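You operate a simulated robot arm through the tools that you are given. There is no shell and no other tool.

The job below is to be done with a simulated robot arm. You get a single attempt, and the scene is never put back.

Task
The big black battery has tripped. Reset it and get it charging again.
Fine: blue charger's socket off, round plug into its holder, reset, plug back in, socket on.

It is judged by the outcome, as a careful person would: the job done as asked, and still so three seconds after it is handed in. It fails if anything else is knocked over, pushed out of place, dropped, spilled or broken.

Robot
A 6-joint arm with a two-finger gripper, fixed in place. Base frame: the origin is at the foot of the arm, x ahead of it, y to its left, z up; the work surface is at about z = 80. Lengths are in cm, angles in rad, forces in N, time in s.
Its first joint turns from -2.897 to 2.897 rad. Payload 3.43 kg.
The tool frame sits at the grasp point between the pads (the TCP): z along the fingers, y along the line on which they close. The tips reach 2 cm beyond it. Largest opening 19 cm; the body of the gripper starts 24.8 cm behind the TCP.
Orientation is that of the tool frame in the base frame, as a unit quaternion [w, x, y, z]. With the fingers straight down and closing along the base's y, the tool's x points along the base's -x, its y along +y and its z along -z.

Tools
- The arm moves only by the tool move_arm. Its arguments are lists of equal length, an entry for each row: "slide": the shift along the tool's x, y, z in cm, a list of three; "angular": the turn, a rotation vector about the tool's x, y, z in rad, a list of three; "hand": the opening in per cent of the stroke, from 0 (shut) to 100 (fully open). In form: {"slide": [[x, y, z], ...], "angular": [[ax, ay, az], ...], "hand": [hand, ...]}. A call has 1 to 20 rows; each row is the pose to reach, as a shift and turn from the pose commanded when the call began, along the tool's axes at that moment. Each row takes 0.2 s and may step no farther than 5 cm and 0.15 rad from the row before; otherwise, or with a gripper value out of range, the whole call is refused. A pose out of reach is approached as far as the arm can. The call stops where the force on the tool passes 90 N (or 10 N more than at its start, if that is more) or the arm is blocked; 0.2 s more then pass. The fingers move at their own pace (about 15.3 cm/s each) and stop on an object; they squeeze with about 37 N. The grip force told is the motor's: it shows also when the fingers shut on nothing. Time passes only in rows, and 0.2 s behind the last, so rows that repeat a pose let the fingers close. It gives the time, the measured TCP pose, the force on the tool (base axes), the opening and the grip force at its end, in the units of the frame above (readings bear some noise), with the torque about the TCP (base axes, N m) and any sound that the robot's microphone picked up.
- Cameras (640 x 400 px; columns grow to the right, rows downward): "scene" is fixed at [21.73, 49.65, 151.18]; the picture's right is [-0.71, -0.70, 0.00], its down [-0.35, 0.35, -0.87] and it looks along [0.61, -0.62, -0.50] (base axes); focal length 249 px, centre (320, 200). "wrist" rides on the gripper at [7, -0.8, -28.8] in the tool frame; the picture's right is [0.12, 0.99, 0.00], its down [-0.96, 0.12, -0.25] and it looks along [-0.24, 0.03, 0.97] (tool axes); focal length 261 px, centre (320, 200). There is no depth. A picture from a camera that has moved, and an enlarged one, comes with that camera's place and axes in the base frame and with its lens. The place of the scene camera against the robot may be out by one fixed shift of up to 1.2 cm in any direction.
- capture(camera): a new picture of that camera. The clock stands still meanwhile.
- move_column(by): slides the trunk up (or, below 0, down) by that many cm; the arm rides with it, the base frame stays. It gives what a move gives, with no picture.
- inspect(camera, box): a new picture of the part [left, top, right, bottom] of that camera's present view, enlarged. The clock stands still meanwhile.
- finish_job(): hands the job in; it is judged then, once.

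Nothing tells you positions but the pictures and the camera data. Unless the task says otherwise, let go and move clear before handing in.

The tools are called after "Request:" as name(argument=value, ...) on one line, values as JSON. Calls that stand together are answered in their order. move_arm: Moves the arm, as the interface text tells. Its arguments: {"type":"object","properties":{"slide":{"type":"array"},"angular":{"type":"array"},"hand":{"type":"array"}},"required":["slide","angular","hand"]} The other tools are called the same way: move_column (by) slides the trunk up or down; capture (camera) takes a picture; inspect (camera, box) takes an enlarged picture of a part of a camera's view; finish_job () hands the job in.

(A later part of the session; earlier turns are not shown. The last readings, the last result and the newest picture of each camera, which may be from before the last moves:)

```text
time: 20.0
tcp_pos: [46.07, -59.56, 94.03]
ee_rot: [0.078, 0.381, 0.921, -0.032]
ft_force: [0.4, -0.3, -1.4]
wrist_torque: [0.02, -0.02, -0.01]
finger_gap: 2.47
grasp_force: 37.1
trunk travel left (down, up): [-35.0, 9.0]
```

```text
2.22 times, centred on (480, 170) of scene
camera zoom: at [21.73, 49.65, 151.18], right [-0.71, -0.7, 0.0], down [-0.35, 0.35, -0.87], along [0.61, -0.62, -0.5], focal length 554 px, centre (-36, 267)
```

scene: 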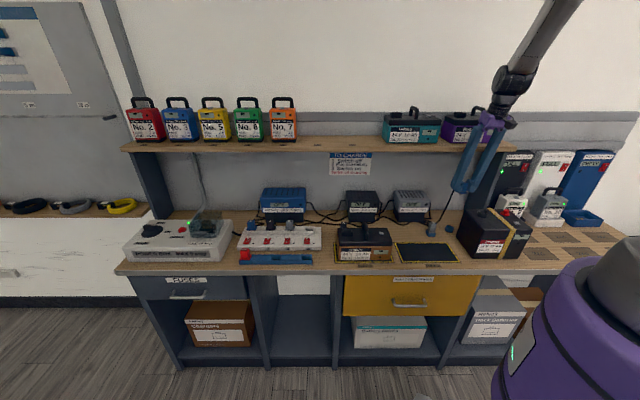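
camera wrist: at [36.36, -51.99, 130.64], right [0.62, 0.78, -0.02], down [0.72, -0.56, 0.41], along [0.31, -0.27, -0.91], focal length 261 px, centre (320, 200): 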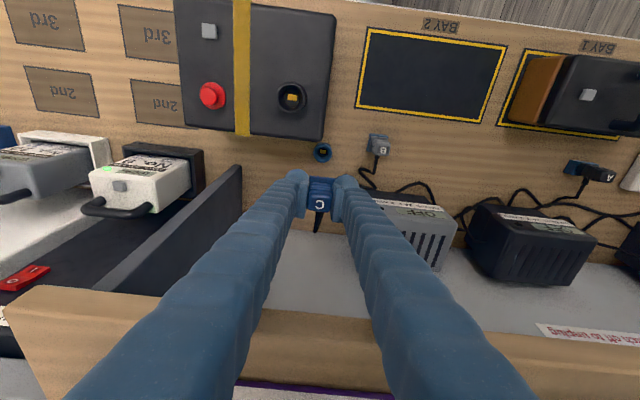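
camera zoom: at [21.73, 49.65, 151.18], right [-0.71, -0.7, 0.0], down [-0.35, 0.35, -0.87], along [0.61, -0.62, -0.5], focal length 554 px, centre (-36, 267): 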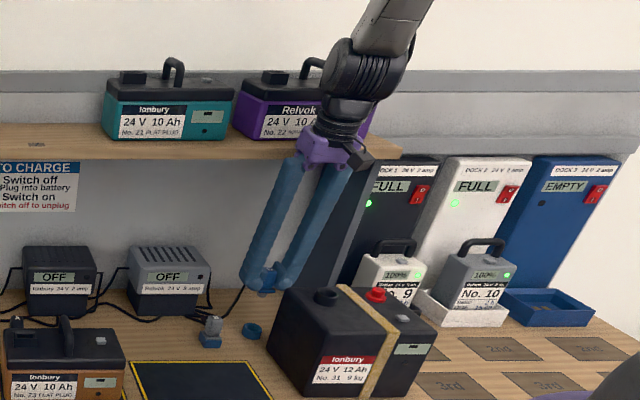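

The plug is nearly over the ring; contact-plate comparison with the battery socket says shift 2 mm forward and 2 mm right. I'll apply it and go down 5 cm.

Request:
move_arm(slide=[[0.5, -0.2, 2.4], [1.04, -0.2, 4.9], [1.04, -0.2, 4.9]], angular=[[0, 0, 0], [0, 0, 0], [0, 0, 0]], hand=[0, 0, 0])

Request:
inspect(camera="wrist", box=[240, 120, 400, 220])

Request:
inspect(camera="scene", box=[420, 190, 500, 250])

Request:
inspect(camera="scene", box=[440, 90, 540, 190])

```text
time: 20.8
tcp_pos: [45.9, -59.74, 89.1]
ee_rot: [0.078, 0.382, 0.92, -0.032]
ft_force: [-1.0, -0.2, -1.0]
wrist_torque: [0.02, -0.01, 0.03]
finger_gap: 2.43
grasp_force: 37.1
trunk travel left (down, up): [-35.0, 9.0]
```

```text
4.00 times, centred on (320, 170) of wrist
camera zoom: at [36.93, -52.09, 116.31], right [0.62, 0.78, -0.02], down [0.72, -0.56, 0.41], along [0.31, -0.27, -0.91], focal length 1043 px, centre (320, 320)
```

zoom: 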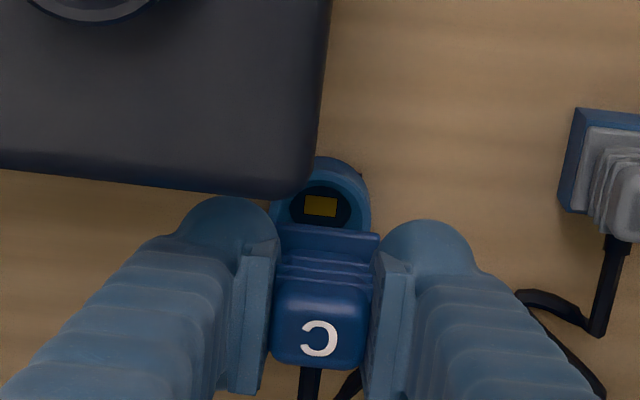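

```text
6.67 times, centred on (460, 220) of scene
camera zoom: at [21.73, 49.65, 151.18], right [-0.71, -0.7, 0.0], down [-0.35, 0.35, -0.87], along [0.61, -0.62, -0.5], focal length 1661 px, centre (-613, 67)
```

zoom: 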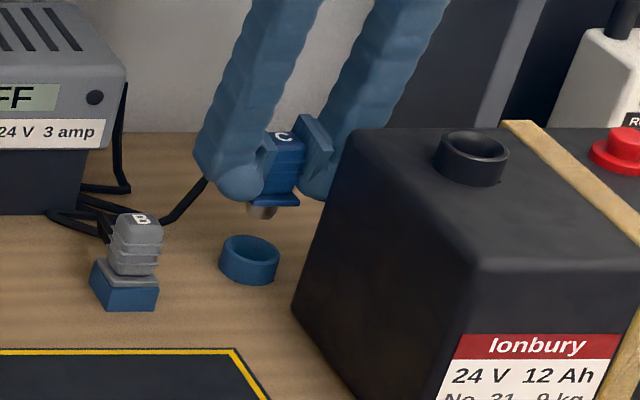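

```text
4.00 times, centred on (490, 140) of scene
camera zoom: at [21.73, 49.65, 151.18], right [-0.71, -0.7, 0.0], down [-0.35, 0.35, -0.87], along [0.61, -0.62, -0.5], focal length 996 px, centre (-360, 440)
```

zoom: 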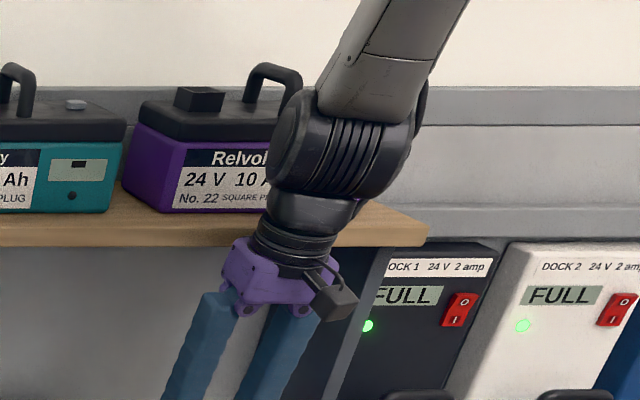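

The alignment is close; I trim 3 mm toward the front and go down another 1.5 cm to check just above the rim.

Request:
move_arm(slide=[[0.3, -0.05, 0.0], [0.549, -0.05, 1.43], [0.549, -0.05, 1.43]], angular=[[0, 0, 0], [0, 0, 0], [0, 0, 0]], hand=[0, 0, 0])

Request:
inspect(camera="wrist", box=[270, 140, 370, 202])

Request:
inspect(camera="scene", box=[430, 200, 480, 240])

```text
time: 21.6
tcp_pos: [45.69, -59.37, 87.5]
ee_rot: [0.078, 0.381, 0.921, -0.032]
ft_force: [-0.2, -0.2, -0.6]
wrist_torque: [0.02, -0.02, 0.01]
finger_gap: 2.45
grasp_force: 37.0
trunk travel left (down, up): [-35.0, 9.0]
```

```text
6.40 times, centred on (320, 171) of wrist
camera zoom: at [36.62, -51.78, 114.69], right [0.62, 0.78, -0.02], down [0.72, -0.56, 0.41], along [0.31, -0.27, -0.91], focal length 1668 px, centre (320, 386)
```

zoom: 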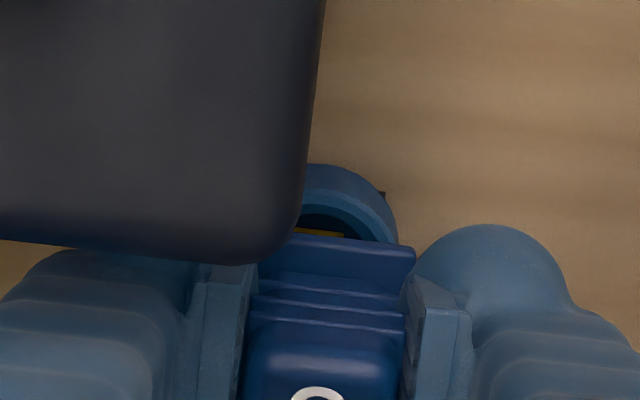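

```text
10.00 times, centred on (455, 220) of scene
camera zoom: at [21.73, 49.65, 151.18], right [-0.71, -0.7, 0.0], down [-0.35, 0.35, -0.87], along [0.61, -0.62, -0.5], focal length 2491 px, centre (-1030, 0)
```

zoom: 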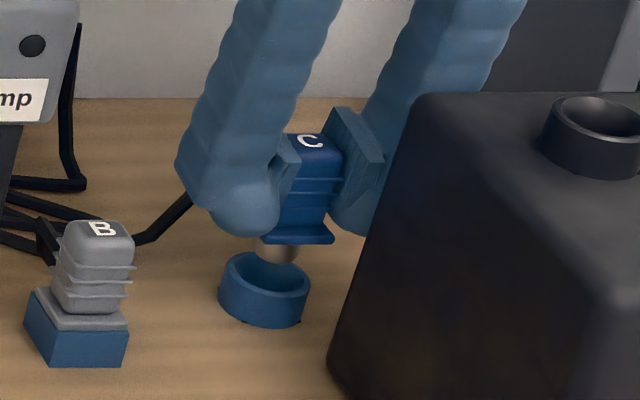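

The barrel is just above the ring's funnel, within a couple of millimetres. I'll lower gently while watching forces.

Request:
move_arm(slide=[[-0.1, -0.05, 0.2], [-0.03, -0.05, 0.55], [0.03, -0.05, 0.9], [0.085, -0.05, 1.2]], angular=[[0, 0, 0], [0, 0, 0], [0, 0, 0], [0, 0, 0]], hand=[0, 0, 0, 0])

Request:
inspect(camera="wrist", box=[270, 140, 370, 202])

Request:
inspect(camera="scene", box=[430, 200, 480, 240])

```text
time: 22.6
tcp_pos: [45.75, -59.5, 86.23]
ee_rot: [0.078, 0.381, 0.921, -0.032]
ft_force: [0.6, 0.4, -1.2]
wrist_torque: [-0.01, 0.01, -0.01]
finger_gap: 2.43
grasp_force: 36.5
trunk travel left (down, up): [-35.0, 9.0]
```

```text
6.40 times, centred on (320, 171) of wrist
camera zoom: at [36.64, -51.85, 113.47], right [0.62, 0.79, -0.02], down [0.72, -0.56, 0.41], along [0.31, -0.27, -0.91], focal length 1668 px, centre (320, 386)
```

zoom: 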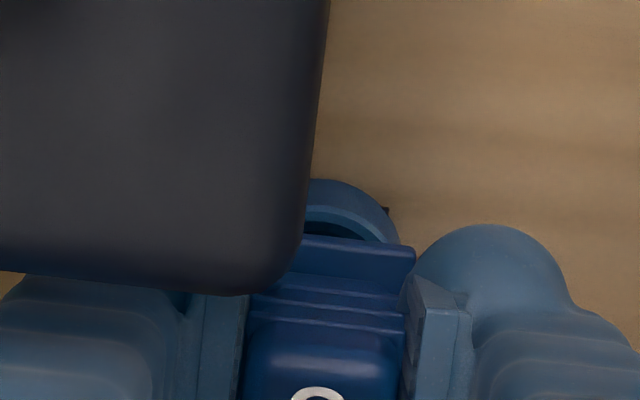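

```text
10.00 times, centred on (455, 220) of scene
camera zoom: at [21.73, 49.65, 151.18], right [-0.71, -0.7, 0.0], down [-0.35, 0.35, -0.87], along [0.61, -0.62, -0.5], focal length 2491 px, centre (-1030, 0)
```

zoom: 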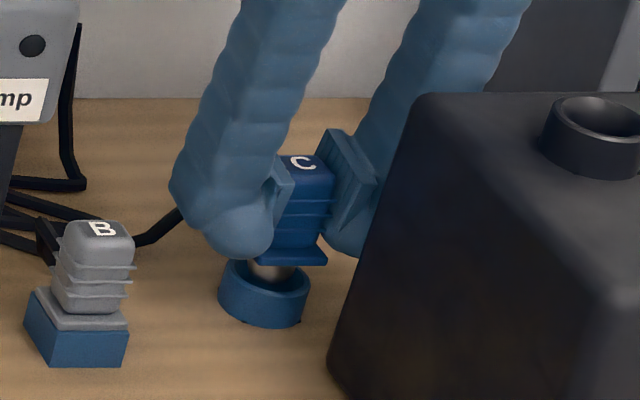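

The barrel is entering the ring without side forces. Continuing down in small steps.

Request:
move_arm(slide=[[0.034, 0, 0.2], [0.068, 0, 0.39], [0.1, 0, 0.59]], angular=[[0, 0, 0], [0, 0, 0], [0, 0, 0]], hand=[0, 0, 0])

Request:
inspect(camera="scene", box=[430, 200, 480, 240])

```text
time: 23.4
tcp_pos: [45.6, -59.54, 85.71]
ee_rot: [0.078, 0.381, 0.921, -0.033]
ft_force: [0.3, -0.7, -1.2]
wrist_torque: [0.0, -0.03, 0.0]
finger_gap: 2.43
grasp_force: 36.8
trunk travel left (down, up): [-35.0, 9.0]
```

```text
10.00 times, centred on (455, 220) of scene
camera zoom: at [21.73, 49.65, 151.18], right [-0.71, -0.7, 0.0], down [-0.35, 0.35, -0.87], along [0.61, -0.62, -0.5], focal length 2491 px, centre (-1030, 0)
```

zoom: 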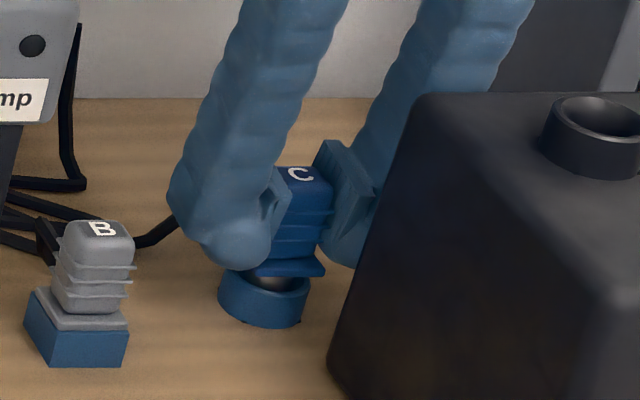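

Request:
move_arm(slide=[[0.034, 0, 0.2], [0.068, 0, 0.39]], angular=[[0, 0, 0], [0, 0, 0]], hand=[0, 0])

Request:
inspect(camera="scene", box=[430, 200, 480, 240])

```text
time: 24.0
tcp_pos: [45.55, -59.57, 85.34]
ee_rot: [0.078, 0.38, 0.921, -0.032]
ft_force: [1.7, -4.9, 1.9]
wrist_torque: [-0.18, -0.09, 0.01]
finger_gap: 2.44
grasp_force: 37.2
trunk travel left (down, up): [-35.0, 9.0]
```

```text
10.00 times, centred on (455, 220) of scene
camera zoom: at [21.73, 49.65, 151.18], right [-0.71, -0.7, 0.0], down [-0.35, 0.35, -0.87], along [0.61, -0.62, -0.5], focal length 2491 px, centre (-1030, 0)
```

zoom: 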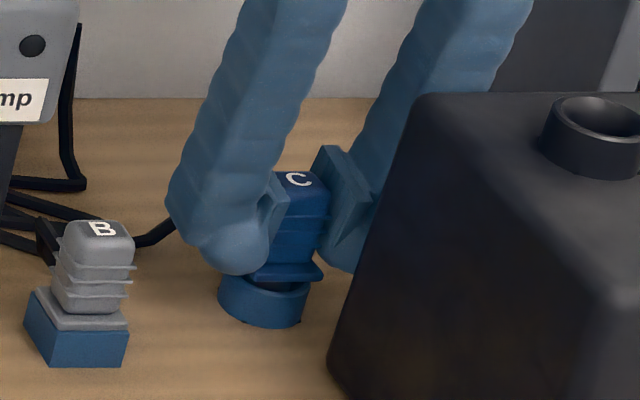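

A light side force suggests the plug should go slightly back; I shift 1.5 mm and continue down.

Request:
move_arm(slide=[[-0.148, -0.05, 0.025], [-0.12, -0.05, 0.22], [-0.08, -0.05, 0.42]], angular=[[0, 0, 0], [0, 0, 0], [0, 0, 0]], hand=[0, 0, 0])

Request:
inspect(camera="scene", box=[430, 200, 480, 240])

```text
time: 24.8
tcp_pos: [45.56, -59.64, 84.92]
ee_rot: [0.078, 0.381, 0.921, -0.032]
ft_force: [0.1, -0.2, -0.3]
wrist_torque: [-0.01, 0.01, 0.02]
finger_gap: 2.45
grasp_force: 37.0
trunk travel left (down, up): [-35.0, 9.0]
```

```text
10.00 times, centred on (455, 220) of scene
camera zoom: at [21.73, 49.65, 151.18], right [-0.71, -0.7, 0.0], down [-0.35, 0.35, -0.87], along [0.61, -0.62, -0.5], focal length 2491 px, centre (-1030, 0)
```

zoom: 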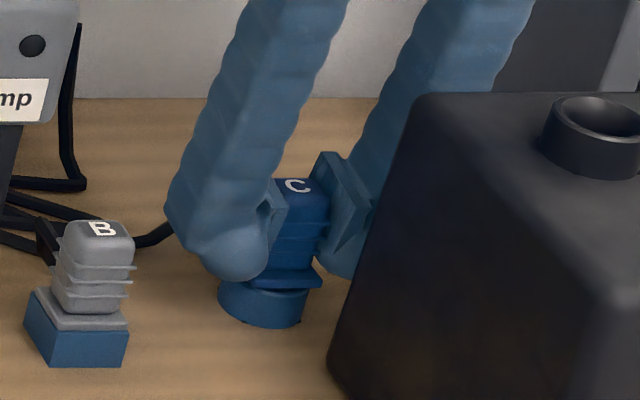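

Request:
move_arm(slide=[[0.034, 0, 0.2], [0.05, 0, 0.3]], angular=[[0, 0, 0], [0, 0, 0]], hand=[0, 0])

Request:
inspect(camera="scene", box=[430, 200, 480, 240])

```text
time: 25.4
tcp_pos: [45.68, -59.55, 84.74]
ee_rot: [0.079, 0.381, 0.921, -0.032]
ft_force: [-0.5, 0.3, -0.4]
wrist_torque: [0.01, 0.02, 0.04]
finger_gap: 2.45
grasp_force: 36.9
trunk travel left (down, up): [-35.0, 9.0]
```

```text
10.00 times, centred on (455, 220) of scene
camera zoom: at [21.73, 49.65, 151.18], right [-0.71, -0.7, 0.0], down [-0.35, 0.35, -0.87], along [0.61, -0.62, -0.5], focal length 2491 px, centre (-1030, 0)
```

zoom: 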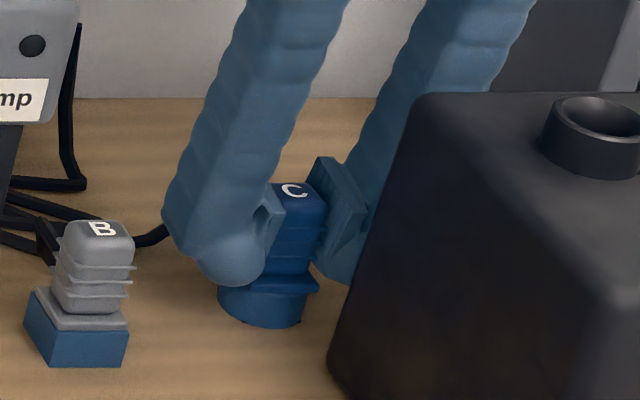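

Request:
move_arm(slide=[[0.034, 0, 0.2], [0.04, 0, 0.25]], angular=[[0, 0, 0], [0, 0, 0]], hand=[0, 0])

Request:
inspect(camera="scene", box=[430, 200, 480, 240])

```text
time: 26.0
tcp_pos: [45.63, -59.68, 84.68]
ee_rot: [0.079, 0.381, 0.921, -0.033]
ft_force: [0.7, 4.3, 21.2]
wrist_torque: [0.33, 0.21, -0.03]
finger_gap: 2.43
grasp_force: 36.9
trunk travel left (down, up): [-35.0, 9.0]
```

```text
10.00 times, centred on (455, 220) of scene
camera zoom: at [21.73, 49.65, 151.18], right [-0.71, -0.7, 0.0], down [-0.35, 0.35, -0.87], along [0.61, -0.62, -0.5], focal length 2491 px, centre (-1030, 0)
```

zoom: 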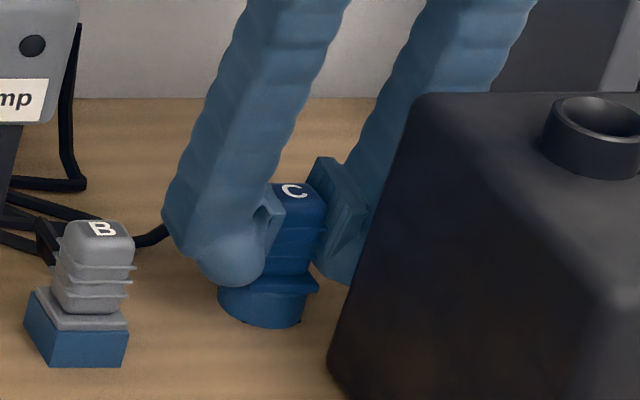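

The plug is seated (21 N axial). I'll relax, open the fingers and retract along the tool axis.

Request:
move_arm(slide=[[-0.02, 0, -0.15], [-0.02, 0, -0.15], [-0.02, 0, -0.15], [-0.02, 0, -0.15]], angular=[[0, 0, 0], [0, 0, 0], [0, 0, 0], [0, 0, 0]], hand=[14, 18, 24, 25])

Request:
inspect(camera="scene", box=[430, 200, 480, 240])

Request:
inspect(camera="wrist", box=[240, 120, 400, 220])

```text
time: 27.0
tcp_pos: [45.62, -59.64, 84.56]
ee_rot: [0.078, 0.381, 0.921, -0.032]
ft_force: [-0.6, 0.0, -0.4]
wrist_torque: [0.01, 0.01, -0.03]
finger_gap: 4.73
grasp_force: 0.0
trunk travel left (down, up): [-35.0, 9.0]
```

```text
10.00 times, centred on (455, 220) of scene
camera zoom: at [21.73, 49.65, 151.18], right [-0.71, -0.7, 0.0], down [-0.35, 0.35, -0.87], along [0.61, -0.62, -0.5], focal length 2491 px, centre (-1030, 0)
```

zoom: 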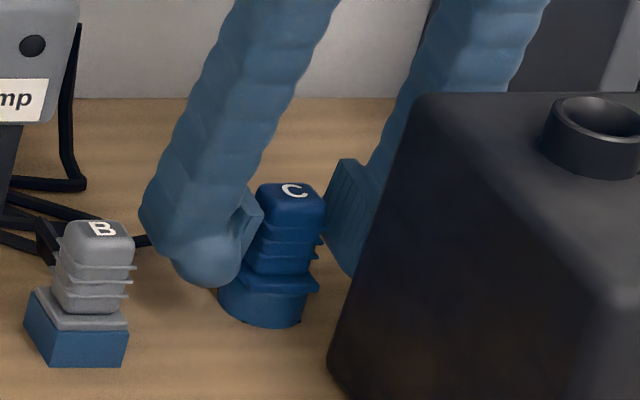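

```text
4.00 times, centred on (320, 170) of wrist
camera zoom: at [36.62, -52.01, 111.77], right [0.62, 0.78, -0.02], down [0.72, -0.56, 0.41], along [0.31, -0.27, -0.91], focal length 1043 px, centre (320, 320)
```

zoom: 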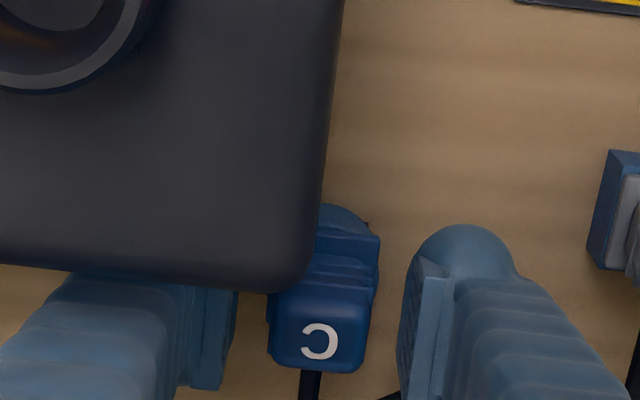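

Plug C stands in its holder with the fingers free. I retract and go over to the red reset button, closing the fingers on the way.

Request:
move_arm(slide=[[0, 0, -4.3], [0, 0, -8.6], [0, 0, -12.9], [0, 0, -17], [1.59, -3.75, -17.7], [3.18, -7.5, -18.4], [4.78, -11.25, -19.1], [6.37, -15, -19.8], [6.37, -15, -19.8]], angular=[[0, 0, 0], [0, 0, 0], [0, 0, 0], [0, 0, 0], [0, 0.0425, 0], [0, 0.085, 0], [0, 0.1275, 0], [0, 0.17, 0], [0, 0.17, 0]], hand=[25, 25, 25, 25, 20, 10, 0, 0, 0])

Request:
inspect(camera="wrist", box=[240, 110, 400, 210])

Request:
inspect(camera="scene", box=[420, 180, 540, 255])

```text
time: 29.0
tcp_pos: [28.41, -63.43, 103.02]
ee_rot: [0.001, 0.383, 0.924, 0.0]
ft_force: [-0.2, 0.4, -0.2]
wrist_torque: [0.01, 0.02, 0.02]
finger_gap: 0.0
grasp_force: 34.7
trunk travel left (down, up): [-35.0, 9.0]
```

```text
4.00 times, centred on (320, 160) of wrist
camera zoom: at [22.73, -59.05, 131.8], right [0.62, 0.79, 0.0], down [0.76, -0.6, 0.25], along [0.19, -0.15, -0.97], focal length 1043 px, centre (320, 360)
```

zoom: 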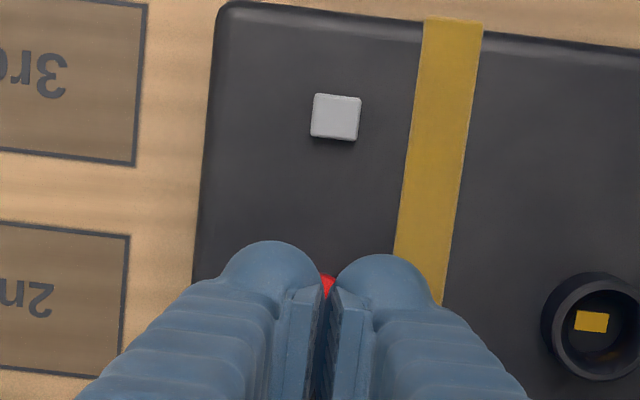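

```text
5.33 times, centred on (480, 218) of scene
camera zoom: at [21.73, 49.65, 151.18], right [-0.71, -0.7, 0.0], down [-0.35, 0.35, -0.87], along [0.61, -0.62, -0.5], focal length 1329 px, centre (-533, 107)
```

zoom: 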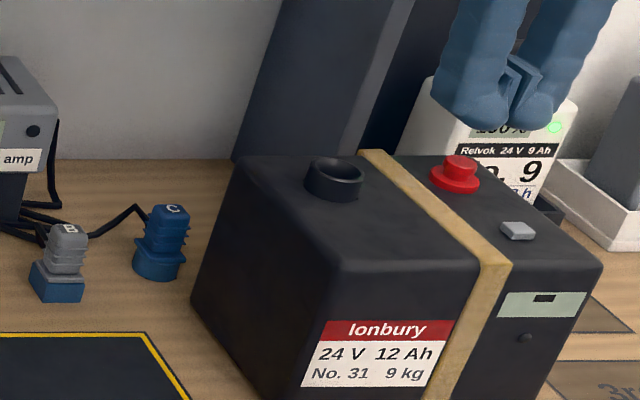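

I'm above the reset button. Lowering in steps and pressing gently.

Request:
move_arm(slide=[[0.05, -0.1, 1.7], [0.1, -0.1, 3.4], [0.1, -0.1, 3.7], [0.1, -0.1, 3.7]], angular=[[0, 0, 0], [0, 0, 0], [0, 0, 0], [0, 0, 0]], hand=[0, 0, 0, 0])

Request:
inspect(camera="scene", box=[440, 180, 540, 242])

```text
time: 30.0
tcp_pos: [28.1, -63.28, 99.33]
ee_rot: [0.001, 0.383, 0.924, 0.0]
ft_force: [-0.3, 0.7, 0.1]
wrist_torque: [-0.04, -0.01, -0.01]
finger_gap: 0.0
grasp_force: 34.3
trunk travel left (down, up): [-35.0, 9.0]
```

```text
6.40 times, centred on (490, 211) of scene
camera zoom: at [21.73, 49.65, 151.18], right [-0.71, -0.7, 0.0], down [-0.35, 0.35, -0.87], along [0.61, -0.62, -0.5], focal length 1594 px, centre (-768, 130)
```

zoom: 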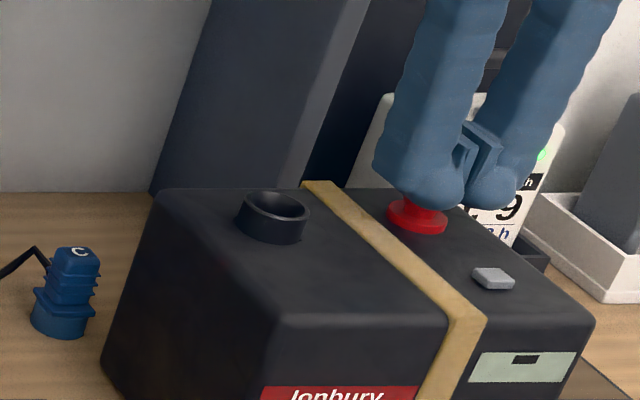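

Request:
inspect(camera="wrist", box=[260, 130, 380, 205])

Request:
inspect(camera="scene", box=[485, 190, 525, 220])

```text
5.33 times, centred on (320, 168) of wrist
camera zoom: at [22.48, -59.03, 128.19], right [0.62, 0.79, 0.0], down [0.76, -0.6, 0.25], along [0.19, -0.15, -0.97], focal length 1390 px, centre (320, 373)
```

zoom: 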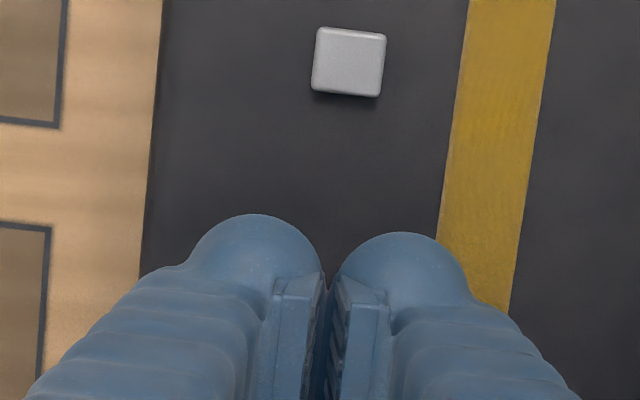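

```text
13.33 times, centred on (505, 205) of scene
camera zoom: at [21.73, 49.65, 151.18], right [-0.71, -0.7, 0.0], down [-0.35, 0.35, -0.87], along [0.61, -0.62, -0.5], focal length 3322 px, centre (-2147, 133)
```

zoom: 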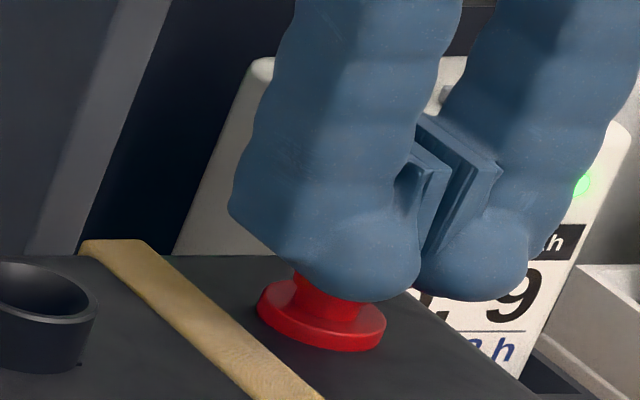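

The red button is about 1 cm further back than the fingertips now. I'll shift back 0.9 cm and lower to contact.

Request:
move_arm(slide=[[-0.9, 0, 0], [-0.9, 0, 0.6], [-0.9, 0, 0.9], [-0.9, 0, 1.1]], angular=[[0, 0, 0], [0, 0, 0], [0, 0, 0], [0, 0, 0]], hand=[0, 0, 0, 0])

Request:
inspect(camera="scene", box=[485, 190, 525, 220])

```text
time: 31.0
tcp_pos: [28.76, -64.16, 98.02]
ee_rot: [0.0, 0.383, 0.924, 0.0]
ft_force: [-0.5, 0.2, 2.2]
wrist_torque: [0.06, 0.0, 0.02]
finger_gap: 0.02
grasp_force: 34.5
trunk travel left (down, up): [-35.0, 9.0]
```

```text
13.33 times, centred on (505, 205) of scene
camera zoom: at [21.73, 49.65, 151.18], right [-0.71, -0.7, 0.0], down [-0.35, 0.35, -0.87], along [0.61, -0.62, -0.5], focal length 3322 px, centre (-2147, 133)
```

zoom: 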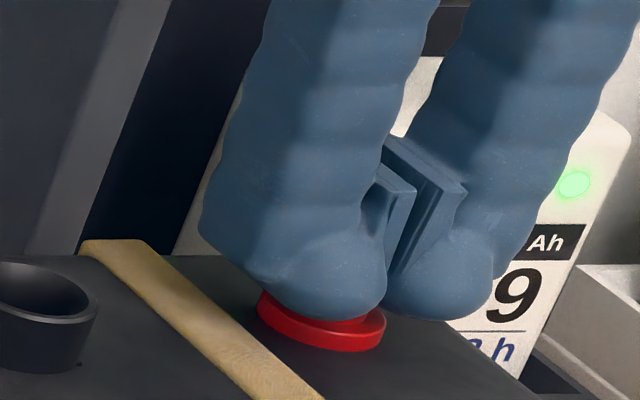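

Contact is starting. I press in small steps, listening for the click.

Request:
move_arm(slide=[[0, 0, 0.15], [0, 0, 0.3]], angular=[[0, 0, 0], [0, 0, 0]], hand=[0, 0])

```text
time: 31.6
tcp_pos: [28.73, -64.08, 97.88]
ee_rot: [0.0, 0.383, 0.924, 0.0]
ft_force: [-3.2, -0.7, 5.3]
wrist_torque: [0.02, 0.05, -0.02]
finger_gap: 0.59
grasp_force: 34.4
trunk travel left (down, up): [-35.0, 9.0]
```

The button is wedging the fingers apart at the seam. I'll lift, shift so one fingertip is centred on the button, and press with that.

Request:
move_arm(slide=[[0, 0, -0.6], [0, 0, -1.2], [0, -0.65, -1.2], [0, -1.3, -1.2], [0, -1.3, -1.2]], angular=[[0, 0, 0], [0, 0, 0], [0, 0, 0], [0, 0, 0], [0, 0, 0]], hand=[0, 0, 0, 0, 0])

Request:
inspect(camera="scene", box=[485, 190, 525, 220])

Request:
inspect(camera="wrist", box=[260, 130, 380, 205])

```text
time: 32.8
tcp_pos: [27.78, -64.97, 98.95]
ee_rot: [0.0, 0.382, 0.924, 0.0]
ft_force: [-0.3, -0.2, 0.8]
wrist_torque: [0.01, -0.02, 0.01]
finger_gap: 0.0
grasp_force: 33.9
trunk travel left (down, up): [-35.0, 9.0]
```

```text
13.33 times, centred on (505, 205) of scene
camera zoom: at [21.73, 49.65, 151.18], right [-0.71, -0.7, 0.0], down [-0.35, 0.35, -0.87], along [0.61, -0.62, -0.5], focal length 3322 px, centre (-2147, 133)
```

zoom: 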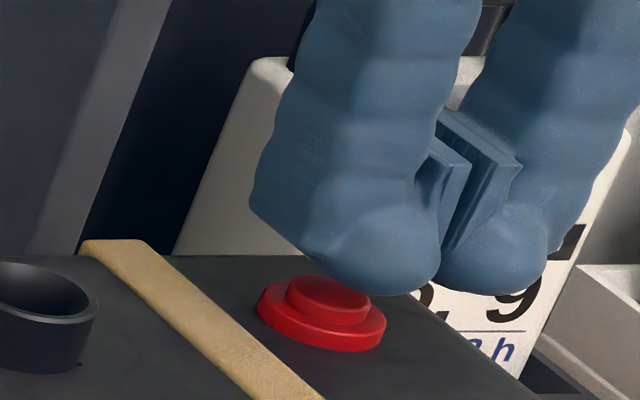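

```text
5.33 times, centred on (320, 168) of wrist
camera zoom: at [22.17, -60.69, 127.8], right [0.62, 0.79, 0.0], down [0.76, -0.6, 0.25], along [0.19, -0.15, -0.97], focal length 1390 px, centre (320, 373)
```

zoom: 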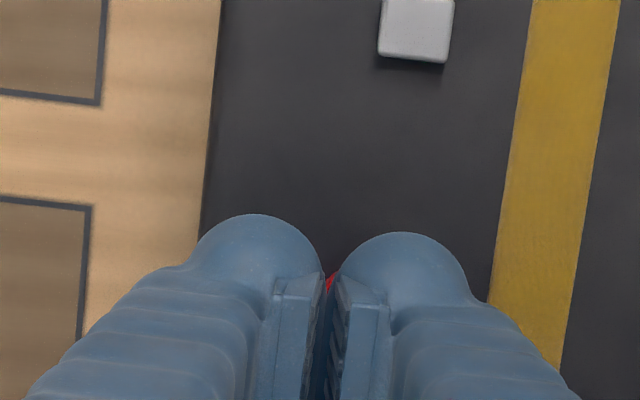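

The left fingertip now sits over the button. Pressing down with it.

Request:
move_arm(slide=[[0.2, 0, 0.5], [0.2, 0, 1.0], [0.2, 0, 1.2]], angular=[[0, 0, 0], [0, 0, 0], [0, 0, 0]], hand=[0, 0, 0])

Request:
inspect(camera="scene", box=[485, 190, 525, 220])

```text
time: 33.6
tcp_pos: [27.58, -64.86, 97.94]
ee_rot: [0.0, 0.383, 0.924, 0.0]
ft_force: [0.5, 0.6, 4.3]
wrist_torque: [0.03, -0.03, 0.0]
finger_gap: 0.03
grasp_force: 34.2
trunk travel left (down, up): [-35.0, 9.0]
```

```text
13.33 times, centred on (505, 205) of scene
camera zoom: at [21.73, 49.65, 151.18], right [-0.71, -0.7, 0.0], down [-0.35, 0.35, -0.87], along [0.61, -0.62, -0.5], focal length 3322 px, centre (-2147, 133)
```

zoom: 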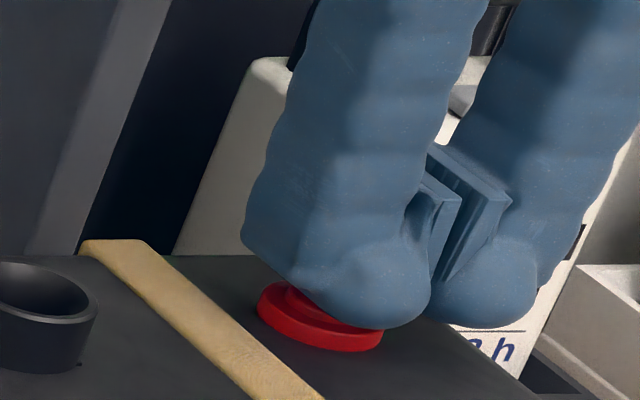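

Request:
move_arm(slide=[[0, 0.1, 0.15], [0, 0.1, 0.3]], angular=[[0, 0, 0], [0, 0, 0]], hand=[0, 0])

Request:
inspect(camera="scene", box=[470, 180, 550, 260])

```text
time: 34.2
tcp_pos: [27.63, -64.94, 97.67]
ee_rot: [0.0, 0.383, 0.924, -0.001]
ft_force: [-3.5, -3.8, 12.7]
wrist_torque: [0.06, -0.04, -0.04]
finger_gap: 0.0
grasp_force: 34.2
trunk travel left (down, up): [-35.0, 9.0]
```

```text
5.00 times, centred on (510, 220) of scene
camera zoom: at [21.73, 49.65, 151.18], right [-0.71, -0.7, 0.0], down [-0.35, 0.35, -0.87], along [0.61, -0.62, -0.5], focal length 1246 px, centre (-630, 100)
```

zoom: 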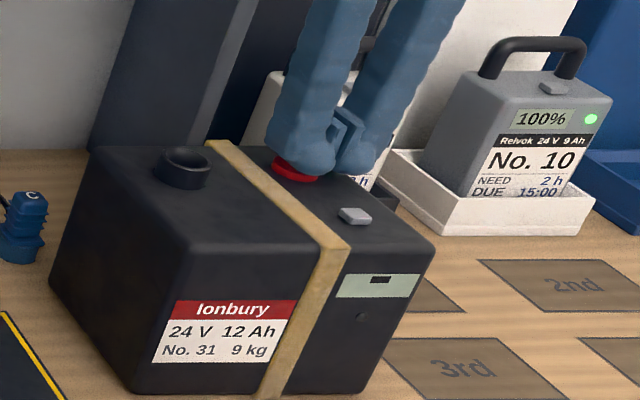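

Pressing off-centre (side force to the right). I lift slightly, shift 0.45 cm left and press again.

Request:
move_arm(slide=[[0, 0, -0.6], [0, 0.45, -0.6], [0, 0.45, -0.1], [0, 0.45, 0.1]], angular=[[0, 0, 0], [0, 0, 0], [0, 0, 0], [0, 0, 0]], hand=[0, 0, 0, 0])

```text
time: 35.2
tcp_pos: [28.1, -64.38, 97.6]
ee_rot: [0.0, 0.383, 0.924, -0.001]
ft_force: [3.2, 3.8, 15.5]
wrist_torque: [0.21, -0.2, -0.03]
finger_gap: 0.01
grasp_force: 33.5
trunk travel left (down, up): [-35.0, 9.0]
```

Request:
move_arm(slide=[[0, 0, -0.6], [0, -0.22, -0.6], [0, -0.22, -0.1], [0, -0.22, 0.15]], angular=[[0, 0, 0], [0, 0, 0], [0, 0, 0], [0, 0, 0]], hand=[0, 0, 0, 0])

Request:
inspect(camera="scene", box=[485, 190, 525, 220])

```text
time: 36.2
tcp_pos: [27.8, -64.64, 97.55]
ee_rot: [0.001, 0.383, 0.924, 0.0]
ft_force: [-6.1, 0.9, 20.0]
wrist_torque: [0.17, -0.1, 0.04]
finger_gap: 0.0
grasp_force: 34.5
trunk travel left (down, up): [-35.0, 9.0]
```

```text
13.33 times, centred on (505, 205) of scene
camera zoom: at [21.73, 49.65, 151.18], right [-0.71, -0.7, 0.0], down [-0.35, 0.35, -0.87], along [0.61, -0.62, -0.5], focal length 3322 px, centre (-2147, 133)
```

zoom: 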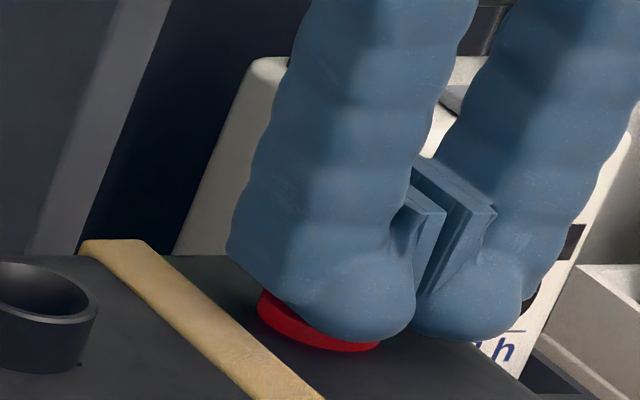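

Request:
move_arm(slide=[[0, 0, 0.15], [0, 0, 0.3], [0, 0, 0.3]], angular=[[0, 0, 0], [0, 0, 0], [0, 0, 0]], hand=[0, 0, 0])

Request:
inspect(camera="scene", box=[470, 180, 550, 260])

```text
time: 37.0
tcp_pos: [27.86, -64.52, 97.16]
ee_rot: [0.001, 0.383, 0.924, 0.0]
ft_force: [-8.8, 1.4, 33.5]
wrist_torque: [0.25, -0.13, 0.09]
finger_gap: 0.0
grasp_force: 34.6
trunk travel left (down, up): [-35.0, 9.0]
```

```text
5.00 times, centred on (510, 220) of scene
camera zoom: at [21.73, 49.65, 151.18], right [-0.71, -0.7, 0.0], down [-0.35, 0.35, -0.87], along [0.61, -0.62, -0.5], focal length 1246 px, centre (-630, 100)
```

zoom: 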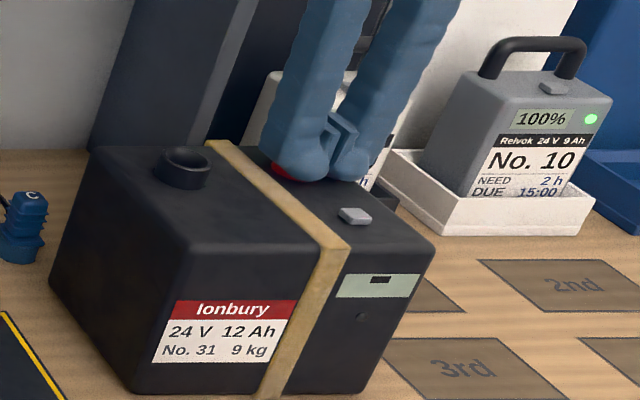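

I release and look at the button's state.

Request:
move_arm(slide=[[0, 0, -1], [0, 0, -4], [3, 0, -8], [6, 0, -10]], angular=[[0, 0, 0], [0, 0, 0], [0, 0, 0], [0, 0, 0]], hand=[0, 0, 0, 0])

Request:
inspect(camera="scene", box=[430, 180, 530, 242])

Request:
inspect(camera="wrist", box=[240, 100, 400, 200])

```text
time: 38.0
tcp_pos: [23.5, -60.47, 106.92]
ee_rot: [0.0, 0.383, 0.924, 0.0]
ft_force: [-0.9, 0.4, -0.1]
wrist_torque: [-0.06, -0.01, 0.0]
finger_gap: 0.0
grasp_force: 34.2
trunk travel left (down, up): [-35.0, 9.0]
```

```text
6.40 times, centred on (480, 211) of scene
camera zoom: at [21.73, 49.65, 151.18], right [-0.71, -0.7, 0.0], down [-0.35, 0.35, -0.87], along [0.61, -0.62, -0.5], focal length 1594 px, centre (-704, 130)
```

zoom: 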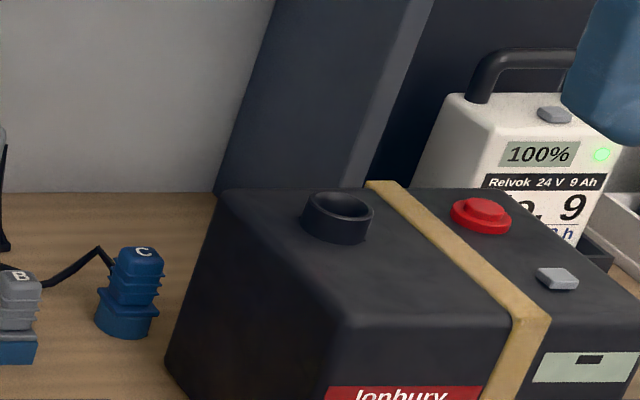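

```text
4.00 times, centred on (320, 150) of wrist
camera zoom: at [17.88, -56.03, 135.86], right [0.62, 0.79, 0.0], down [0.76, -0.6, 0.25], along [0.19, -0.15, -0.97], focal length 1043 px, centre (320, 400)
```

zoom: 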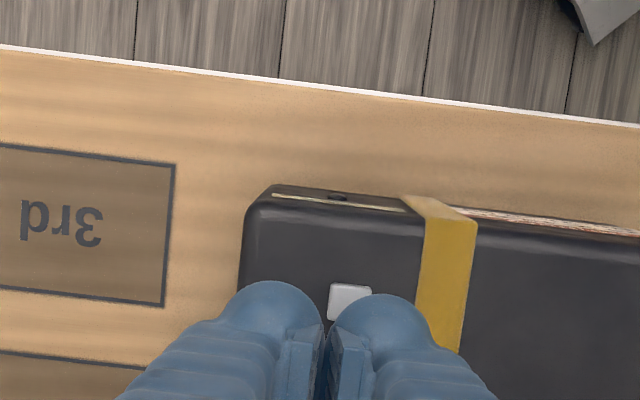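

The reset button has latched down. Now I go back above plug C in the holder, with the same forward lean as before.

Request:
move_arm(slide=[[-2.03, 2.68, 0], [-4.05, 5.36, 0], [-6.08, 8.04, 1], [-8.11, 10.71, 2.5], [-10.13, 13.39, 4], [-12.16, 16.07, 5.74], [-12.16, 16.07, 5.74]], angular=[[0, -0.03, 0], [0, -0.06, 0], [0, -0.09, 0], [0, -0.12, 0], [0, -0.15, 0], [0, -0.17, 0], [0, -0.17, 0]], hand=[0, 0, 5, 15, 25, 25, 25])

Request:
inspect(camera="wrist", box=[240, 120, 400, 220])

Request:
inspect(camera="scene", box=[430, 180, 530, 242])

```text
time: 39.6
tcp_pos: [43.6, -57.76, 101.29]
ee_rot: [0.079, 0.382, 0.92, -0.034]
ft_force: [0.3, 1.3, 0.7]
wrist_torque: [-0.01, -0.04, 0.01]
finger_gap: 4.74
grasp_force: 0.0
trunk travel left (down, up): [-35.0, 9.0]
```

```text
4.00 times, centred on (320, 170) of wrist
camera zoom: at [34.61, -50.08, 128.52], right [0.62, 0.78, -0.02], down [0.72, -0.56, 0.41], along [0.31, -0.27, -0.91], focal length 1043 px, centre (320, 320)
```

zoom: 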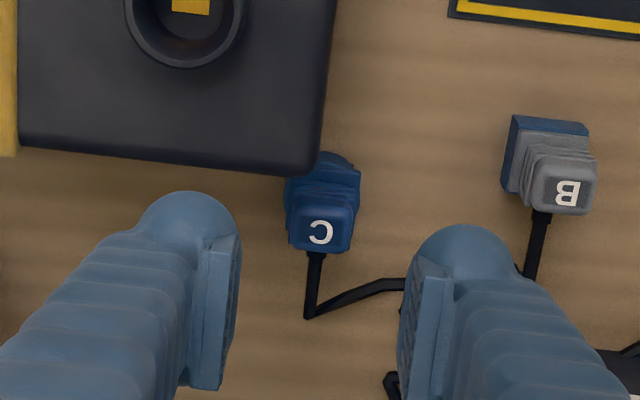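

```text
6.40 times, centred on (480, 211) of scene
camera zoom: at [21.73, 49.65, 151.18], right [-0.71, -0.7, 0.0], down [-0.35, 0.35, -0.87], along [0.61, -0.62, -0.5], focal length 1594 px, centre (-704, 130)
```

zoom: 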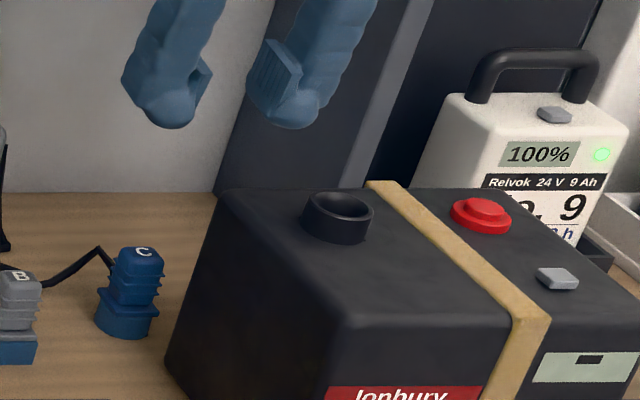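

Everything lines up; I slide back down around plug C to the recorded pose and grip it.

Request:
move_arm(slide=[[0, 0, 4.3], [0, 0, 8.6], [0, 0, 12.9], [0, 0, 17], [0, 0, 17], [0, 0, 17], [0, 0, 17], [0, 0, 17]], angular=[[0, 0, 0], [0, 0, 0], [0, 0, 0], [0, 0, 0], [0, 0, 0], [0, 0, 0], [0, 0, 0], [0, 0, 0]], hand=[25, 25, 25, 25, 25, 15, 0, 0])

Request:
inspect(camera="scene", box=[430, 200, 480, 240])

Request:
inspect(camera="wrist", box=[240, 120, 400, 220])

```text
time: 41.4
tcp_pos: [45.38, -59.71, 84.57]
ee_rot: [0.078, 0.381, 0.921, -0.032]
ft_force: [-0.8, -0.7, 0.5]
wrist_torque: [0.02, -0.01, 0.02]
finger_gap: 2.46
grasp_force: 37.1
trunk travel left (down, up): [-35.0, 9.0]
```

```text
10.00 times, centred on (455, 220) of scene
camera zoom: at [21.73, 49.65, 151.18], right [-0.71, -0.7, 0.0], down [-0.35, 0.35, -0.87], along [0.61, -0.62, -0.5], focal length 2491 px, centre (-1030, 0)
```

zoom: 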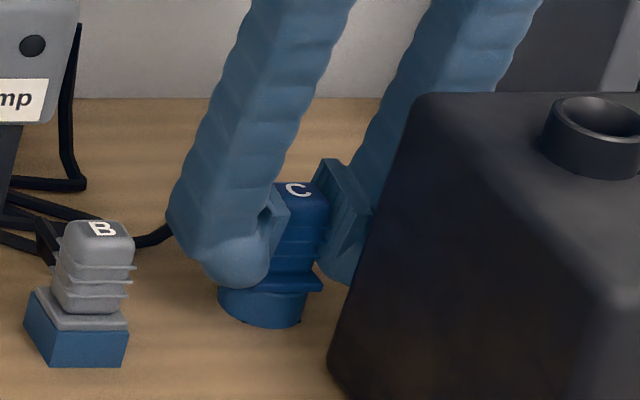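

```text
4.00 times, centred on (320, 170) of wrist
camera zoom: at [36.47, -52.05, 111.82], right [0.62, 0.78, -0.02], down [0.72, -0.56, 0.41], along [0.31, -0.27, -0.91], focal length 1043 px, centre (320, 320)
```

zoom: 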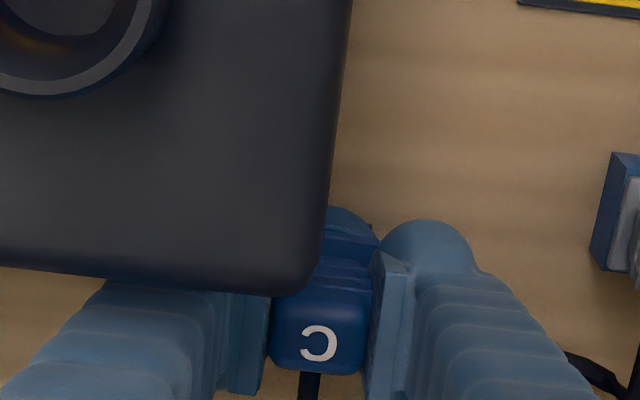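

I grip the plug again (2.46 cm). Lifting it straight out and carrying it back above the battery socket.

Request:
move_arm(slide=[[-0.17, 0, -0.99], [-0.5, 0, -2.96], [-1.2, 0, -7.0], [-2.0, 0, -11.7], [-2.7, 0, -15.9], [-3.21, 0, -18.73], [0.03, -1.62, -19.29], [3.26, -3.23, -19.84], [6.5, -4.85, -20.4], [6.5, -4.85, -20.4]], angular=[[0, 0, 0], [0, 0, 0], [0, 0, 0], [0, 0, 0], [0, 0, 0], [0, 0, 0], [0, 0, 0], [0, 0, 0], [0, 0, 0], [0, 0, 0]], hand=[0, 0, 0, 0, 0, 0, 0, 0, 0, 0])

Request:
inspect(camera="scene", box=[430, 180, 530, 242])

Request:
inspect(camera="wrist", box=[240, 120, 400, 220])

```text
time: 43.6
tcp_pos: [35.26, -56.18, 103.21]
ee_rot: [0.078, 0.381, 0.921, -0.032]
ft_force: [-1.2, 0.0, -0.9]
wrist_torque: [-0.01, 0.02, 0.03]
finger_gap: 2.46
grasp_force: 37.0
trunk travel left (down, up): [-35.0, 9.0]
```

```text
6.40 times, centred on (480, 211) of scene
camera zoom: at [21.73, 49.65, 151.18], right [-0.71, -0.7, 0.0], down [-0.35, 0.35, -0.87], along [0.61, -0.62, -0.5], focal length 1594 px, centre (-704, 130)
```

zoom: 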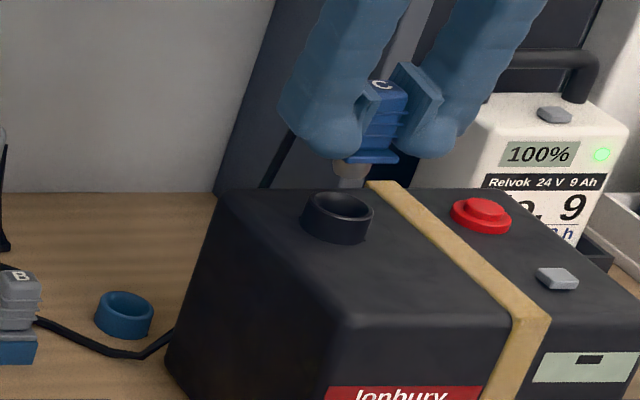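

```text
4.00 times, centred on (320, 170) of wrist
camera zoom: at [26.24, -48.56, 130.49], right [0.62, 0.79, -0.02], down [0.72, -0.56, 0.41], along [0.31, -0.27, -0.91], focal length 1043 px, centre (320, 320)
```

zoom: 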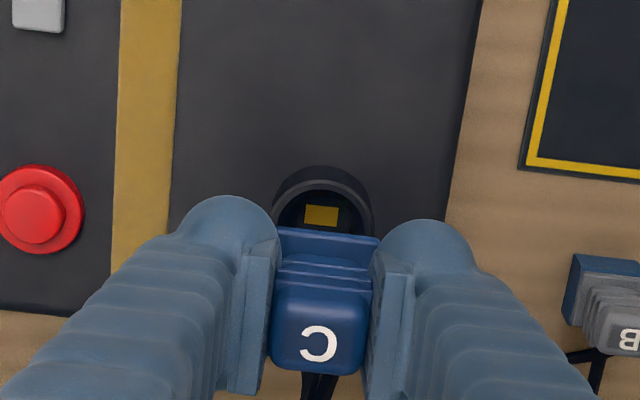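

The view matches the unplugging view almost exactly. Lowering into the battery socket.

Request:
move_arm(slide=[[0.17, 0, 0.75], [0.31, 0, 1.48], [0.4, 0, 1.97], [0.48, 0, 2.46], [0.48, 0, 2.46]], angular=[[0, 0, 0], [0, 0, 0], [0, 0, 0], [0, 0, 0], [0, 0, 0]], hand=[0, 0, 0, 0, 0])

Request:
inspect(camera="scene", box=[450, 190, 500, 230])

```text
time: 44.8
tcp_pos: [35.04, -56.22, 100.94]
ee_rot: [0.078, 0.381, 0.921, -0.033]
ft_force: [-0.3, -0.1, -1.8]
wrist_torque: [0.05, -0.01, -0.02]
finger_gap: 2.43
grasp_force: 36.9
trunk travel left (down, up): [-35.0, 9.0]
```

```text
10.00 times, centred on (475, 210) of scene
camera zoom: at [21.73, 49.65, 151.18], right [-0.71, -0.7, 0.0], down [-0.35, 0.35, -0.87], along [0.61, -0.62, -0.5], focal length 2491 px, centre (-1230, 100)
```

zoom: 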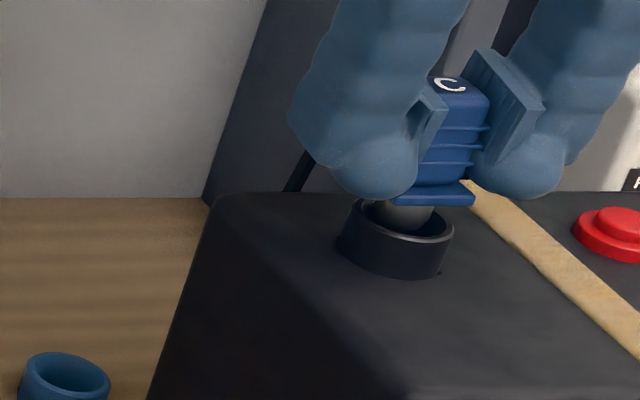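

Request:
move_arm(slide=[[0.06, 0, 0.35], [0.12, 0, 0.69], [0.17, 0, 0.99], [0.2, 0, 1.2]], angular=[[0, 0, 0], [0, 0, 0], [0, 0, 0], [0, 0, 0]], hand=[0, 0, 0, 0])

Request:
inspect(camera="scene", box=[450, 190, 500, 230])

```text
time: 45.8
tcp_pos: [35.11, -56.17, 99.85]
ee_rot: [0.078, 0.381, 0.921, -0.033]
ft_force: [-9.1, 1.3, 1.9]
wrist_torque: [0.03, 0.29, -0.01]
finger_gap: 2.43
grasp_force: 36.8
trunk travel left (down, up): [-35.0, 9.0]
```

```text
10.00 times, centred on (475, 210) of scene
camera zoom: at [21.73, 49.65, 151.18], right [-0.71, -0.7, 0.0], down [-0.35, 0.35, -0.87], along [0.61, -0.62, -0.5], focal length 2491 px, centre (-1230, 100)
```

zoom: 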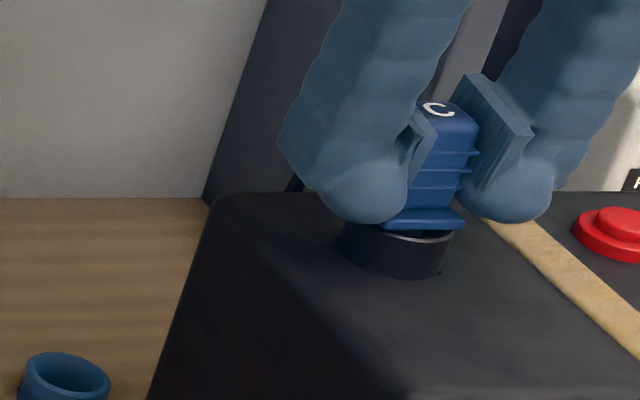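

A side force tells me to yield 2 mm forward and 1 mm right; then finish seating.

Request:
move_arm(slide=[[0.2, -0.12, -0.03], [0.22, -0.12, 0.1], [0.24, -0.12, 0.25]], angular=[[0, 0, 0], [0, 0, 0], [0, 0, 0]], hand=[0, 0, 0])

```text
time: 46.6
tcp_pos: [35.1, -56.12, 99.63]
ee_rot: [0.078, 0.382, 0.92, -0.032]
ft_force: [0.0, 1.0, 1.8]
wrist_torque: [0.05, 0.01, -0.01]
finger_gap: 2.42
grasp_force: 37.3
trunk travel left (down, up): [-35.0, 9.0]
```

Request:
move_arm(slide=[[0.03, 0, 0.2], [0.05, 0, 0.3]], angular=[[0, 0, 0], [0, 0, 0]], hand=[0, 0])

Request:
inspect(camera="scene", box=[450, 190, 500, 230])

```text
time: 47.2
tcp_pos: [35.05, -56.23, 99.63]
ee_rot: [0.079, 0.381, 0.92, -0.034]
ft_force: [3.9, 2.2, 32.0]
wrist_torque: [0.24, 0.13, -0.03]
finger_gap: 2.46
grasp_force: 37.0
trunk travel left (down, up): [-35.0, 9.0]
```

```text
10.00 times, centred on (475, 210) of scene
camera zoom: at [21.73, 49.65, 151.18], right [-0.71, -0.7, 0.0], down [-0.35, 0.35, -0.87], along [0.61, -0.62, -0.5], focal length 2491 px, centre (-1230, 100)
```

zoom: 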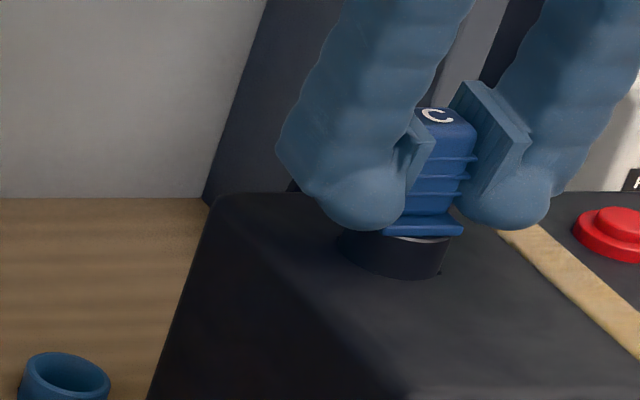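

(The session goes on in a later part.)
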